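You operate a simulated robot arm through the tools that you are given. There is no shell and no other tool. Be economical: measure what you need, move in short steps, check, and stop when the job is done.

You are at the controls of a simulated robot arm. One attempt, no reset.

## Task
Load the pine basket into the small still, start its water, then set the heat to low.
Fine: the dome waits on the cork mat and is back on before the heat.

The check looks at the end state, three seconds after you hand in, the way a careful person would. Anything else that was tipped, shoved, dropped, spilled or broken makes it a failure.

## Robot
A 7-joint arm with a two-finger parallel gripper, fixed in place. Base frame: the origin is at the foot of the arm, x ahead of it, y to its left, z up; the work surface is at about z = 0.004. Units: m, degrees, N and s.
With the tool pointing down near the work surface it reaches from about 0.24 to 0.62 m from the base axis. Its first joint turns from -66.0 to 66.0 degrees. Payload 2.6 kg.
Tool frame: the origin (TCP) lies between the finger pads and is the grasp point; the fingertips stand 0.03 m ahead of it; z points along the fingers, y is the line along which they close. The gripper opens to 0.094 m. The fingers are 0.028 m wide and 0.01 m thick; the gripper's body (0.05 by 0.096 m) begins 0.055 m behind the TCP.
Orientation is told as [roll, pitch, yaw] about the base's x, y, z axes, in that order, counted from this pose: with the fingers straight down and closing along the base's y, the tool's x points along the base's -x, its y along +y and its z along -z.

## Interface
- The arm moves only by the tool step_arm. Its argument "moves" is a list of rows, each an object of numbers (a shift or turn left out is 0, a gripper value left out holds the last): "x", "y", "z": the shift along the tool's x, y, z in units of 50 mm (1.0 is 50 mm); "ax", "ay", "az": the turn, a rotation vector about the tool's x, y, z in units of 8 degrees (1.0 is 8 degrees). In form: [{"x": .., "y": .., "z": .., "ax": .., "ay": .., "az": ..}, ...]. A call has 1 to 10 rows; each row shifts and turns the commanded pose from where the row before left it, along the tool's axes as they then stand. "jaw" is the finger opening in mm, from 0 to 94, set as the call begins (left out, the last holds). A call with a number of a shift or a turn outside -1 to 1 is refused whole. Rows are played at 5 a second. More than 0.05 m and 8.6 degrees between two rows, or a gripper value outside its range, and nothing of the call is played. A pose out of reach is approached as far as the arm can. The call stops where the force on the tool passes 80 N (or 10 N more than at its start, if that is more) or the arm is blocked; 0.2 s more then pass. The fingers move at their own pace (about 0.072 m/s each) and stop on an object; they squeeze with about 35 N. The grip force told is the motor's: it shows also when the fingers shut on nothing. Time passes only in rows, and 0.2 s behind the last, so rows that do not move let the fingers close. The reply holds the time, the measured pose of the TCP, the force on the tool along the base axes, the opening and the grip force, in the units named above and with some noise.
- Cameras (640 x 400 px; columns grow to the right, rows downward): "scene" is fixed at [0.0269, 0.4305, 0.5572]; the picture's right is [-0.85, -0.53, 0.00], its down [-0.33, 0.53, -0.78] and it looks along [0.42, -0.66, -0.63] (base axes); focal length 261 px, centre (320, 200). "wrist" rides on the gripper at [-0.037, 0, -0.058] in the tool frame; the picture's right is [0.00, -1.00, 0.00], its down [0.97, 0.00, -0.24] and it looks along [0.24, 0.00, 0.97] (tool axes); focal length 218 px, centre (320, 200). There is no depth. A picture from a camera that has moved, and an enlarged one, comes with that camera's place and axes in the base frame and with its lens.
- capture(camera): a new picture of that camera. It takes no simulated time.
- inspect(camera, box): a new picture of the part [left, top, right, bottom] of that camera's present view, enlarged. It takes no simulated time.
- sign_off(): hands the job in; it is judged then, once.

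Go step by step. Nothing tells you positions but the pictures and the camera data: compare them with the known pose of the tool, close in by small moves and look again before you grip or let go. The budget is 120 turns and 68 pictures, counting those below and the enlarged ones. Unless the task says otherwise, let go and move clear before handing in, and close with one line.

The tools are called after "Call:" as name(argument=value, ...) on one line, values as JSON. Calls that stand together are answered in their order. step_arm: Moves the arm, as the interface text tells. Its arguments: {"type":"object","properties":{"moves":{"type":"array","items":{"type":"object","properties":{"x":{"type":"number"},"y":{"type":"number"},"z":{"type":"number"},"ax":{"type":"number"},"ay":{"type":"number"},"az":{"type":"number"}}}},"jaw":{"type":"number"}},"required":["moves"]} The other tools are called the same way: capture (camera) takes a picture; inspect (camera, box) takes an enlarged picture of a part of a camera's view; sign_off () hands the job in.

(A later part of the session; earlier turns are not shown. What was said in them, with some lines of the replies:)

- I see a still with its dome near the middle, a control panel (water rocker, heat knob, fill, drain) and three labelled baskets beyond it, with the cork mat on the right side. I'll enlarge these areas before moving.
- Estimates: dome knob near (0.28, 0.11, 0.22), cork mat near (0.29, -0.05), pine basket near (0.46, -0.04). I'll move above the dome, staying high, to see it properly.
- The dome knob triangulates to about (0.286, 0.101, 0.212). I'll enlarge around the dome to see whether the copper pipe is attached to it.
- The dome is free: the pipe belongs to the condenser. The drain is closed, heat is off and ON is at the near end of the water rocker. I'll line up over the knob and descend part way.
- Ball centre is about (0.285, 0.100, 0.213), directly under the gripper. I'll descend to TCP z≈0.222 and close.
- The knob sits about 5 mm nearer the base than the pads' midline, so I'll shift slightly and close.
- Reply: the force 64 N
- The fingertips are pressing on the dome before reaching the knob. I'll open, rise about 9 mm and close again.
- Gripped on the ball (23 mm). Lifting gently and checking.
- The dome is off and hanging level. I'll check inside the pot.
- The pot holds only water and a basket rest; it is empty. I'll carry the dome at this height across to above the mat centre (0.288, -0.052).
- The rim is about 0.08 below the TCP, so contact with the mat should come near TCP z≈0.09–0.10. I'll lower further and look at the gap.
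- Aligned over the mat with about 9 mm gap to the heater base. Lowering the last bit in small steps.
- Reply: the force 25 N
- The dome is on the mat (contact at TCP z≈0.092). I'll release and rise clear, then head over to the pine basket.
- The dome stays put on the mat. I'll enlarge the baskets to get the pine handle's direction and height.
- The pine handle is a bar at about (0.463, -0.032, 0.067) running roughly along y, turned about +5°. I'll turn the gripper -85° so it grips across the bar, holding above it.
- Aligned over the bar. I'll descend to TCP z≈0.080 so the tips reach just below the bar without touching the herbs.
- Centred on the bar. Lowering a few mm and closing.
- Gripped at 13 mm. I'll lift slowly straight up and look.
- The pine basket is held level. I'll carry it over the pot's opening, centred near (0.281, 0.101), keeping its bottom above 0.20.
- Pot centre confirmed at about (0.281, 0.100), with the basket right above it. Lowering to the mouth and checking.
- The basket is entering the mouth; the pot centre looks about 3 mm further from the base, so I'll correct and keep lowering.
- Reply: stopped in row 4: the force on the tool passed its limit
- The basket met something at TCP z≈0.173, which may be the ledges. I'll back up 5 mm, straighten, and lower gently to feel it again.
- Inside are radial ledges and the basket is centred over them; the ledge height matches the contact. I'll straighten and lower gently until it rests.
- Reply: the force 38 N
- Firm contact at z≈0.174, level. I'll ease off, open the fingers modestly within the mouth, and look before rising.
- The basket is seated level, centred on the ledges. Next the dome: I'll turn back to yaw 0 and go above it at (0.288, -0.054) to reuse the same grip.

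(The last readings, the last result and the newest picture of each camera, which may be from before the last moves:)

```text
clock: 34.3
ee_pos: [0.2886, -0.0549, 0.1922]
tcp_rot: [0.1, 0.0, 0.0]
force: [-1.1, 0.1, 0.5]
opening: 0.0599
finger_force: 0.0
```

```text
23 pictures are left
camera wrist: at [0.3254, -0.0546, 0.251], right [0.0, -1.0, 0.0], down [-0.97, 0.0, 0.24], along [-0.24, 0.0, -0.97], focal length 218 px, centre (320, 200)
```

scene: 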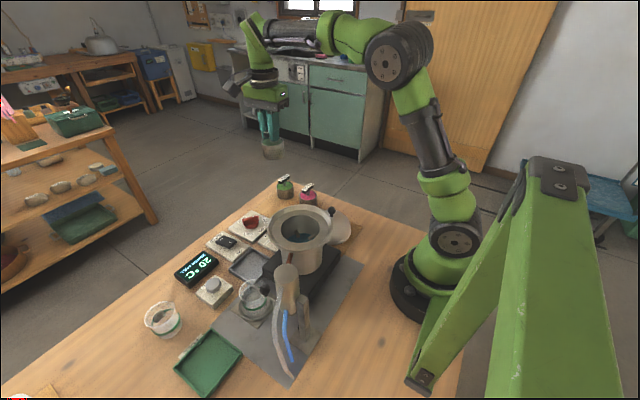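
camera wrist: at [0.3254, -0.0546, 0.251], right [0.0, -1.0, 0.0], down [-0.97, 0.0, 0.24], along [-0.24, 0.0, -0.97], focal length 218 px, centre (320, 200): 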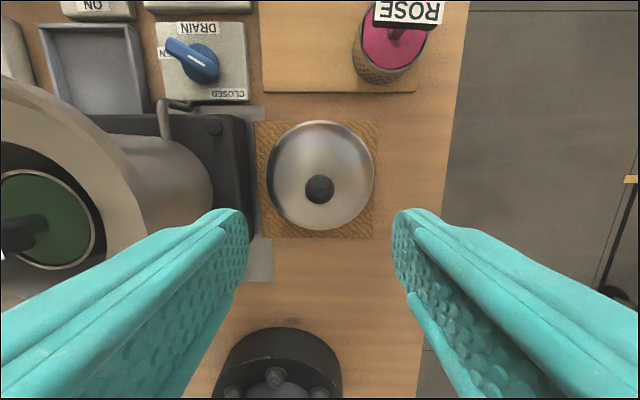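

The knob is centred under the gripper. Descending to the same grip height and closing.

Call:
step_arm(moves=[{"z": 0.9}, {"z": 0.7}, {"z": 0.38, "x": 0.02}, {}])

Call:
step_arm(moves=[{}, {}, {}, {}], jaw=10)

Call:
step_arm(moves=[{"z": -0.2}, {"z": -0.6}, {"z": -0.9}, {"z": -0.9}, {"z": -0.9}, {"z": -0.9}, {"z": -0.4}])

Call:
capture(camera="wrist")

```text
clock: 35.3
ee_pos: [0.2882, -0.0538, 0.0937]
tcp_rot: [0.0, 0.0, -0.1]
force: [0.7, -0.1, -0.5]
opening: 0.0599
finger_force: 0.1
```

```text
clock: 36.3
ee_pos: [0.2884, -0.0539, 0.0935]
tcp_rot: [0.0, 0.0, -0.1]
force: [-1.1, -0.2, 0.7]
opening: 0.0232
finger_force: 35.0
```

```text
clock: 37.9
ee_pos: [0.2873, -0.0555, 0.3345]
tcp_rot: [0.0, 0.0, -0.1]
force: [0.2, 0.0, -2.5]
opening: 0.0228
finger_force: 35.2
```

```text
22 pictures are left
camera wrist: at [0.3243, -0.0549, 0.3931], right [0.0, -1.0, 0.0], down [-0.97, 0.0, 0.24], along [-0.24, 0.0, -0.97], focal length 218 px, centre (320, 200)
```

wrist: 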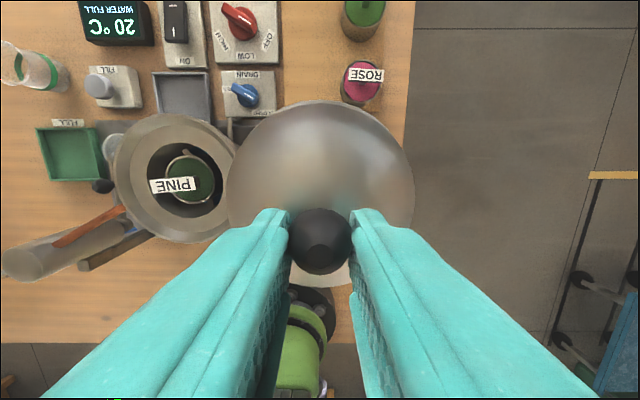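

Dome is lifted level. Carrying it back over the pot to TCP (0.281, 0.101).

Call:
step_arm(moves=[{"y": 0.5}, {"y": 0.85}, {"y": 0.85, "x": 0.13}, {"y": 0.6}, {"y": 0.31}, {}])

Call:
step_arm(moves=[{"z": 0.7}, {"z": 0.6}, {"z": 0.3}, {}])

Call:
inspect(camera="scene", box=[245, 160, 365, 280])

Call:
capture(camera="wrist")

```text
clock: 39.3
ee_pos: [0.283, 0.1022, 0.3342]
tcp_rot: [0.1, -0.1, -0.2]
force: [0.1, -0.6, -1.6]
opening: 0.0224
finger_force: 34.7
```

```text
clock: 40.3
ee_pos: [0.2805, 0.1009, 0.2533]
tcp_rot: [0.1, 0.0, 0.0]
force: [-0.2, -0.8, -2.0]
opening: 0.0232
finger_force: 34.8
```

```text
3.33 times, centred on (305, 220) of scene
camera zoom: at [0.0269, 0.4305, 0.5572], right [-0.85, -0.53, 0.0], down [-0.33, 0.53, -0.78], along [0.42, -0.66, -0.63], focal length 871 px, centre (370, 133)
```

zoom: 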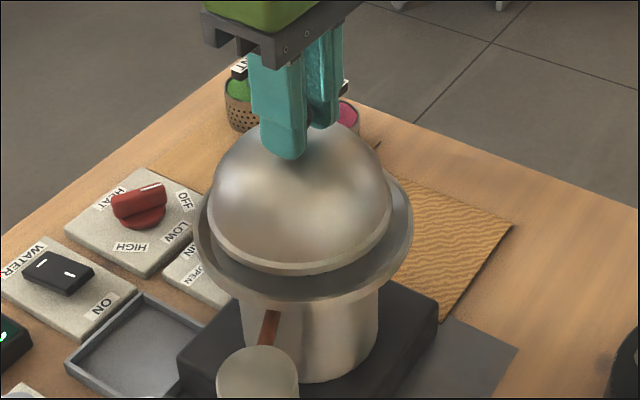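

```text
20 pictures are left
camera wrist: at [0.3183, 0.1014, 0.3124], right [0.0, -1.0, 0.0], down [-0.97, 0.0, 0.24], along [-0.24, 0.0, -0.97], focal length 218 px, centre (320, 200)
```

wrist: 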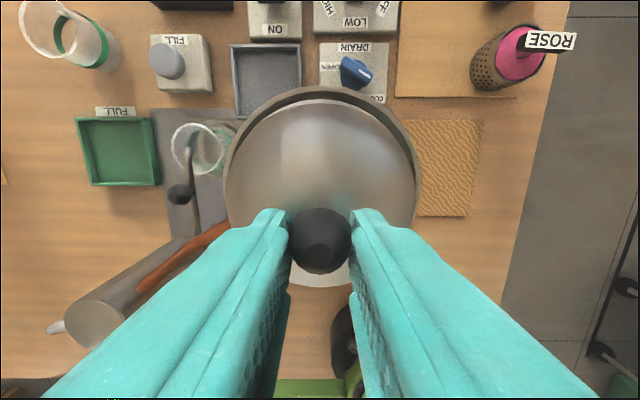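

Well centred over the flange. Lowering gently to seat it (expected around z≈0.234).

Call:
step_arm(moves=[{"z": 0.2}, {"z": 0.1}, {}])

Call:
step_arm(moves=[{"z": 0.06}])

Call:
step_arm(moves=[{"z": 0.05}])

```text
clock: 41.1
ee_pos: [0.2808, 0.1021, 0.2387]
tcp_rot: [0.1, 0.0, -0.1]
force: [0.9, -0.3, -2.7]
opening: 0.0229
finger_force: 34.7
```

```text
clock: 41.5
ee_pos: [0.2824, 0.102, 0.2353]
tcp_rot: [0.1, -0.1, 0.0]
force: [-1.3, 0.6, -2.8]
opening: 0.023
finger_force: 35.1
```

```text
clock: 41.9
ee_pos: [0.2824, 0.1024, 0.2361]
tcp_rot: [0.2, -0.3, -0.2]
force: [-8.1, -3.3, 20.8]
opening: 0.0229
finger_force: 35.2
```

Contact right where expected. Releasing, rising a little, and checking the seating.

Call:
step_arm(moves=[{}, {}, {}, {"z": -0.5}, {"z": -0.9}, {"z": -0.9}], jaw=60)

Call:
inspect(camera="scene", box=[220, 180, 350, 300])

Call:
inspect(camera="wrist", box=[190, 60, 450, 260])

```text
clock: 43.3
ee_pos: [0.279, 0.1023, 0.3492]
tcp_rot: [0.2, -0.1, -0.1]
force: [0.3, 0.9, 0.1]
opening: 0.0603
finger_force: 0.1
```

```text
3.33 times, centred on (285, 240) of scene
camera zoom: at [0.0269, 0.4305, 0.5572], right [-0.85, -0.53, 0.0], down [-0.33, 0.53, -0.78], along [0.42, -0.66, -0.63], focal length 871 px, centre (437, 67)
```

zoom: 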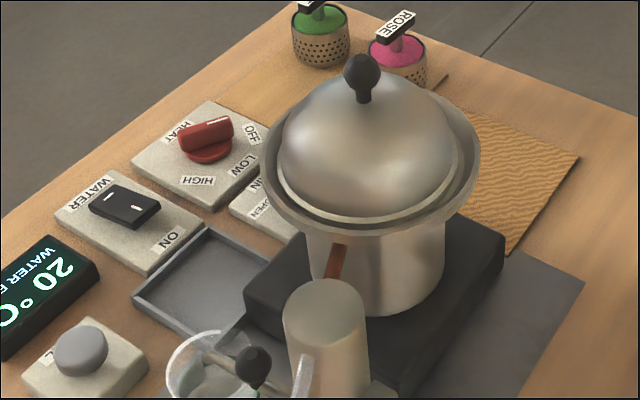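

```text
2.00 times, centred on (320, 160) of wrist
camera zoom: at [0.3175, 0.1021, 0.4083], right [0.0, -1.0, 0.0], down [-0.97, 0.0, 0.24], along [-0.24, 0.0, -0.97], focal length 436 px, centre (320, 280)
```

zoom: 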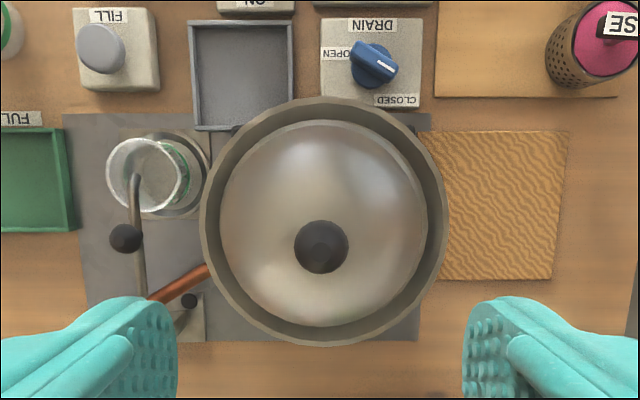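

The dome is seated level and concentric. Next the water rocker: its ON end is near (0.482, 0.155). I'll go above it with the jaws closed.

Call:
step_arm(moves=[{"x": -0.812, "y": 0.216}, {"x": -0.812, "y": 0.216}, {"x": -0.812, "y": 0.216}, {"x": -0.812, "y": 0.216}, {"x": -0.812, "y": 0.216}, {"z": 0.9}, {"z": 0.9}, {"z": 0.9}, {"z": 0.9}, {}], jaw=0)

Call:
capture(camera="wrist")

Call:
inspect(camera="scene", box=[170, 160, 290, 290])

```text
clock: 45.5
ee_pos: [0.4846, 0.1544, 0.1685]
tcp_rot: [0.2, 0.0, -0.2]
force: [0.8, -0.6, -0.9]
opening: 0.0
finger_force: 33.5
```

```text
17 pictures are left
camera wrist: at [0.5209, 0.1561, 0.2272], right [0.0, -1.0, 0.0], down [-0.97, 0.0, 0.24], along [-0.24, 0.0, -0.97], focal length 218 px, centre (320, 200)
```

wrist: 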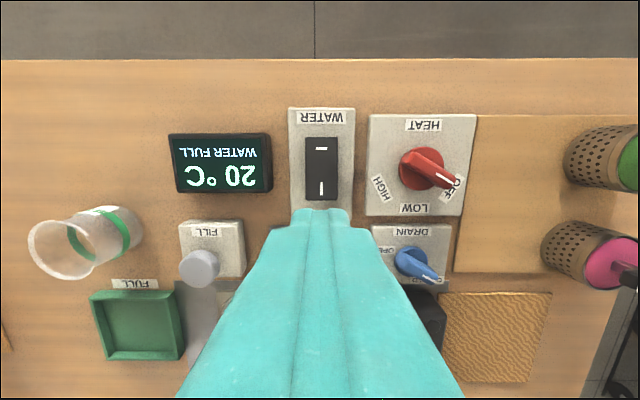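

```text
3.08 times, centred on (230, 225) of scene
camera zoom: at [0.0269, 0.4305, 0.5572], right [-0.85, -0.53, 0.0], down [-0.33, 0.53, -0.78], along [0.42, -0.66, -0.63], focal length 804 px, centre (597, 123)
```

zoom: 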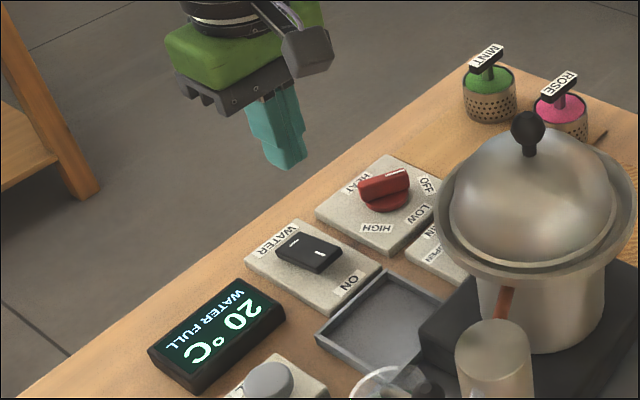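

The rocker's ON end is at about x = 0.481, y = 0.155. Descending to just above it, then pressing in small steps.

Call:
step_arm(moves=[{"x": 0.06, "z": 0.9}, {"z": 0.85}, {}])

Call:
step_arm(moves=[{"z": 0.15}, {"z": 0.1}])

Call:
inspect(camera="scene", box=[170, 190, 270, 290])

```text
clock: 46.3
ee_pos: [0.4796, 0.1567, 0.0807]
tcp_rot: [0.1, 0.0, -0.1]
force: [-0.3, -0.9, 0.1]
opening: 0.0
finger_force: 33.0
```

```text
clock: 46.9
ee_pos: [0.4818, 0.1551, 0.0687]
tcp_rot: [0.1, -0.1, -0.1]
force: [0.1, 0.3, 0.1]
opening: 0.0004
finger_force: 32.9
```

```text
4.00 times, centred on (220, 240) of scene
camera zoom: at [0.0269, 0.4305, 0.5572], right [-0.85, -0.53, 0.0], down [-0.33, 0.53, -0.78], along [0.42, -0.66, -0.63], focal length 1045 px, centre (720, 40)
```

zoom: 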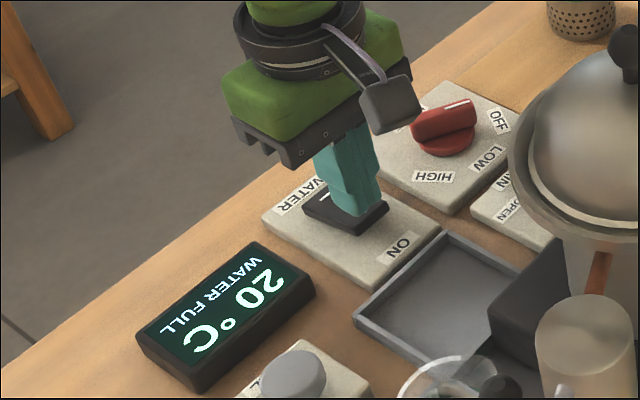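

Tips are just above the ON end. Pressing in small steps.

Call:
step_arm(moves=[{"z": 0.08}, {"z": 0.08}])

Call:
step_arm(moves=[{"z": 0.06}, {"z": 0.06}])

```text
clock: 47.5
ee_pos: [0.4815, 0.156, 0.0602]
tcp_rot: [0.2, 0.0, -0.1]
force: [-0.7, 0.1, 1.5]
opening: 0.0
finger_force: 33.0
```

```text
clock: 48.1
ee_pos: [0.4819, 0.1567, 0.0559]
tcp_rot: [0.2, -0.1, -0.3]
force: [-19.5, -6.6, 33.3]
opening: 0.0
finger_force: 32.6
```

It met resistance of 33 N. I'll rise and see whether the rocker has flipped.

Call:
step_arm(moves=[{"z": -0.5}, {"z": -0.9}, {"z": -0.9}, {}])

Call:
inspect(camera="scene", box=[170, 190, 270, 290])

```text
clock: 49.1
ee_pos: [0.4812, 0.1539, 0.1691]
tcp_rot: [0.1, -0.1, -0.1]
force: [0.6, 1.1, -0.8]
opening: 0.0
finger_force: 33.0
```

```text
4.00 times, centred on (220, 240) of scene
camera zoom: at [0.0269, 0.4305, 0.5572], right [-0.85, -0.53, 0.0], down [-0.33, 0.53, -0.78], along [0.42, -0.66, -0.63], focal length 1045 px, centre (720, 40)
```

zoom: 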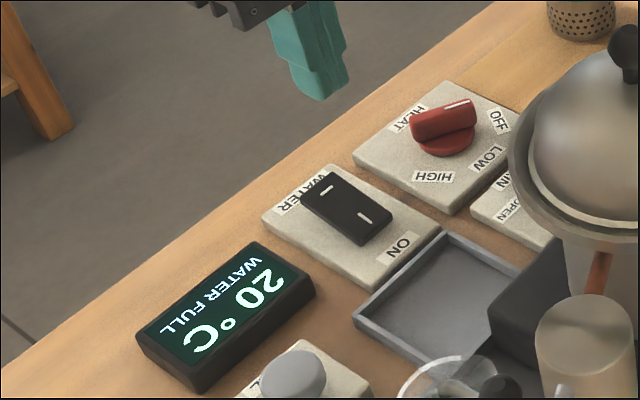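

The rocker is now down at ON. Next the heat knob near (0.498, 0.055): I'll move above it and measure its angle.

Call:
step_arm(moves=[{"y": -0.7, "x": -0.11}, {"y": -0.7, "x": -0.11}, {"y": -0.6, "x": -0.1}, {}, {}], jaw=70)

Call:
inspect(camera="wrist", box=[230, 80, 410, 250])

```text
clock: 50.3
ee_pos: [0.4961, 0.0543, 0.1692]
tcp_rot: [0.1, 0.0, -0.1]
force: [0.2, -0.5, 0.1]
opening: 0.0699
finger_force: 0.2
```

```text
2.35 times, centred on (320, 165) of wrist
camera zoom: at [0.5334, 0.0544, 0.228], right [0.0, -1.0, 0.0], down [-0.97, 0.0, 0.24], along [-0.24, 0.0, -0.97], focal length 514 px, centre (320, 282)
```

zoom: 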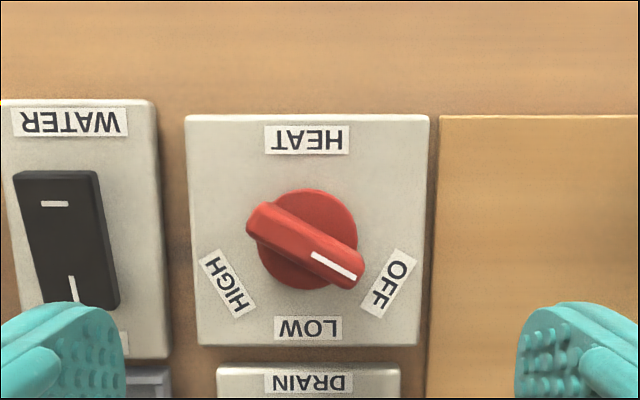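

The knob axis is at about (0.500, 0.0595). The pointer is at OFF, and LOW is 60° clockwise seen from above. I'll turn the gripper to yaw +60° across the grip bar and come down part way.

Call:
step_arm(moves=[{"x": -0.08, "y": 0.1}, {"az": -0.9375}, {"az": -0.9375}, {"az": -0.9375}, {"az": -0.9375}, {"az": -0.9375}, {"az": -0.9375}, {"az": -0.9375}, {"az": -0.9375}, {"z": 0.9}], jaw=50)

Call:
capture(camera="wrist")

Call:
inspect(camera="scene", box=[200, 160, 300, 260])

```text
clock: 52.5
ee_pos: [0.5014, 0.0612, 0.1237]
tcp_rot: [0.1, -0.1, 60.0]
force: [0.2, -0.2, -0.6]
opening: 0.05
finger_force: 0.0
```

```text
12 pictures are left
camera wrist: at [0.5195, 0.0927, 0.1824], right [0.87, -0.5, 0.0], down [-0.49, -0.84, 0.24], along [-0.12, -0.21, -0.97], focal length 218 px, centre (320, 200)
```

wrist: 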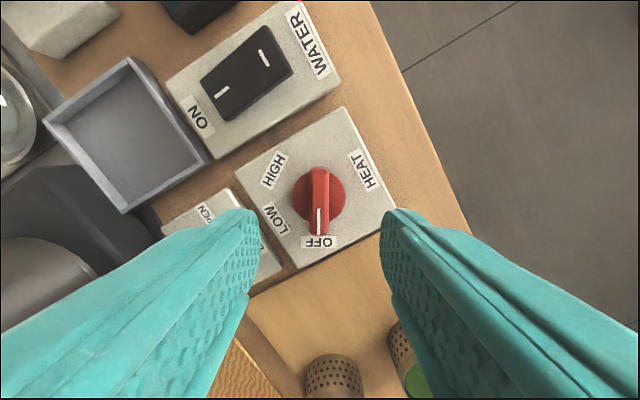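

```text
4.00 times, centred on (250, 210) of scene
camera zoom: at [0.0269, 0.4305, 0.5572], right [-0.85, -0.53, 0.0], down [-0.33, 0.53, -0.78], along [0.42, -0.66, -0.63], focal length 1045 px, centre (600, 160)
```

zoom: 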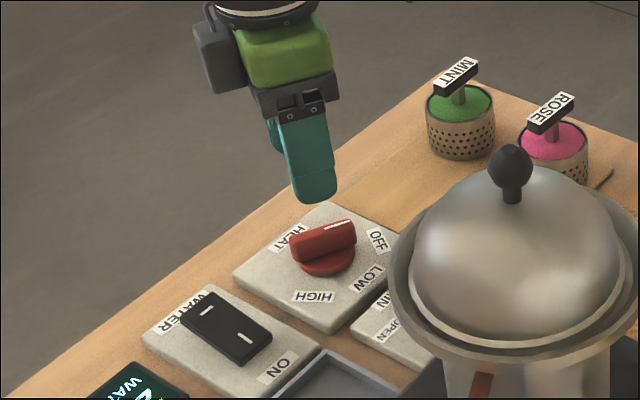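

The bar is lined up exactly between the fingers. Descending so the tips straddle it above the disc.

Call:
step_arm(moves=[{"x": -0.04, "z": 0.6}, {"z": 0.5}, {}])

Call:
inspect(camera="scene", box=[210, 180, 290, 260])

```text
clock: 53.3
ee_pos: [0.5006, 0.0624, 0.0703]
tcp_rot: [-0.1, -0.1, 59.9]
force: [-0.7, 1.0, 0.3]
opening: 0.0501
finger_force: 0.1
```

```text
5.00 times, centred on (250, 220) of scene
camera zoom: at [0.0269, 0.4305, 0.5572], right [-0.85, -0.53, 0.0], down [-0.33, 0.53, -0.78], along [0.42, -0.66, -0.63], focal length 1306 px, centre (670, 100)
```

zoom: 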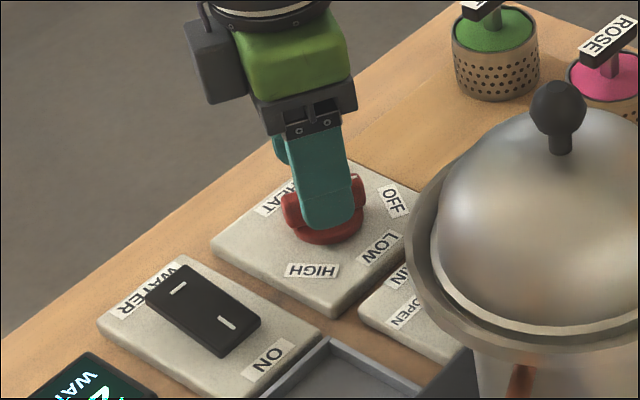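

The fingers straddle the bar. Closing, then turning 60° clockwise.

Call:
step_arm(moves=[{}, {}, {}, {}], jaw=5)

Call:
step_arm(moves=[{"az": 0.9375}, {"az": 0.9375}, {"az": 0.9375}, {"az": 0.9375}, {"az": 0.9375}, {"az": 0.9375}, {"az": 0.9375}, {"az": 0.9375}, {}])

Call:
inspect(camera="scene", box=[210, 180, 290, 260])

```text
clock: 54.3
ee_pos: [0.5012, 0.0626, 0.0691]
tcp_rot: [0.1, -0.1, 59.9]
force: [-5.4, 0.6, 1.0]
opening: 0.014
finger_force: 45.5
```

```text
clock: 56.3
ee_pos: [0.5032, 0.0593, 0.0699]
tcp_rot: [-0.1, 0.0, -0.3]
force: [-3.8, -15.0, -4.6]
opening: 0.0139
finger_force: 45.2
```

```text
5.00 times, centred on (250, 220) of scene
camera zoom: at [0.0269, 0.4305, 0.5572], right [-0.85, -0.53, 0.0], down [-0.33, 0.53, -0.78], along [0.42, -0.66, -0.63], focal length 1306 px, centre (670, 100)
```

zoom: 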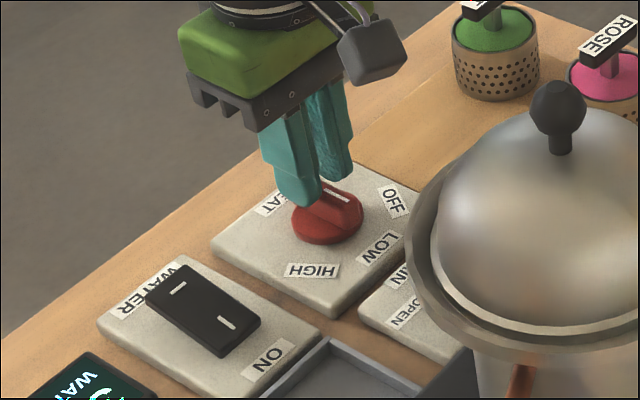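

The knob appears turned toward LOW. Releasing and rising to check.

Call:
step_arm(moves=[{}, {}, {"z": -0.5}, {"z": -0.9}, {"z": -0.9}, {}], jaw=50)

Call:
inspect(camera="wrist", box=[160, 80, 410, 250])

Call:
capture(camera="scene")

```text
clock: 57.7
ee_pos: [0.5033, 0.0612, 0.1841]
tcp_rot: [0.1, 0.1, -0.1]
force: [0.1, -0.4, -0.1]
opening: 0.0499
finger_force: 0.1
```

```text
2.35 times, centred on (285, 165) of wrist
camera zoom: at [0.539, 0.0624, 0.2438], right [0.0, -1.0, 0.0], down [-0.97, 0.0, 0.24], along [-0.24, 0.0, -0.97], focal length 514 px, centre (402, 282)
```

zoom: 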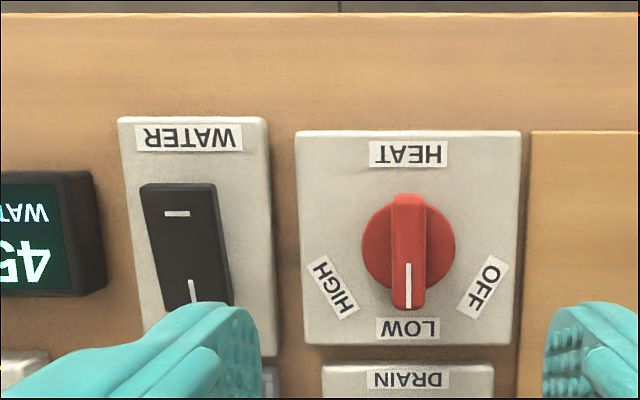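

```text
7 pictures are left
```

scene: 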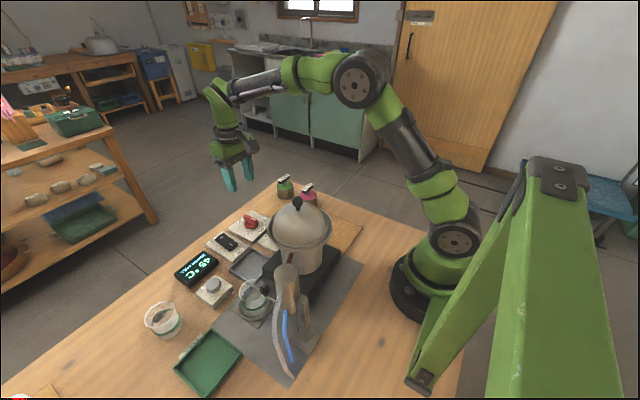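

The pointer is on LOW, the water is ON, the display reads 45 °C and rising, and the dome is seated. The arm is clear above the panel, so I'm handing in.

Call:
sign_off()

```text
The job is handed in.
```

The pine basket is in the still with the dome back on, the water is on, the heat is set to low, and I've handed the job in.
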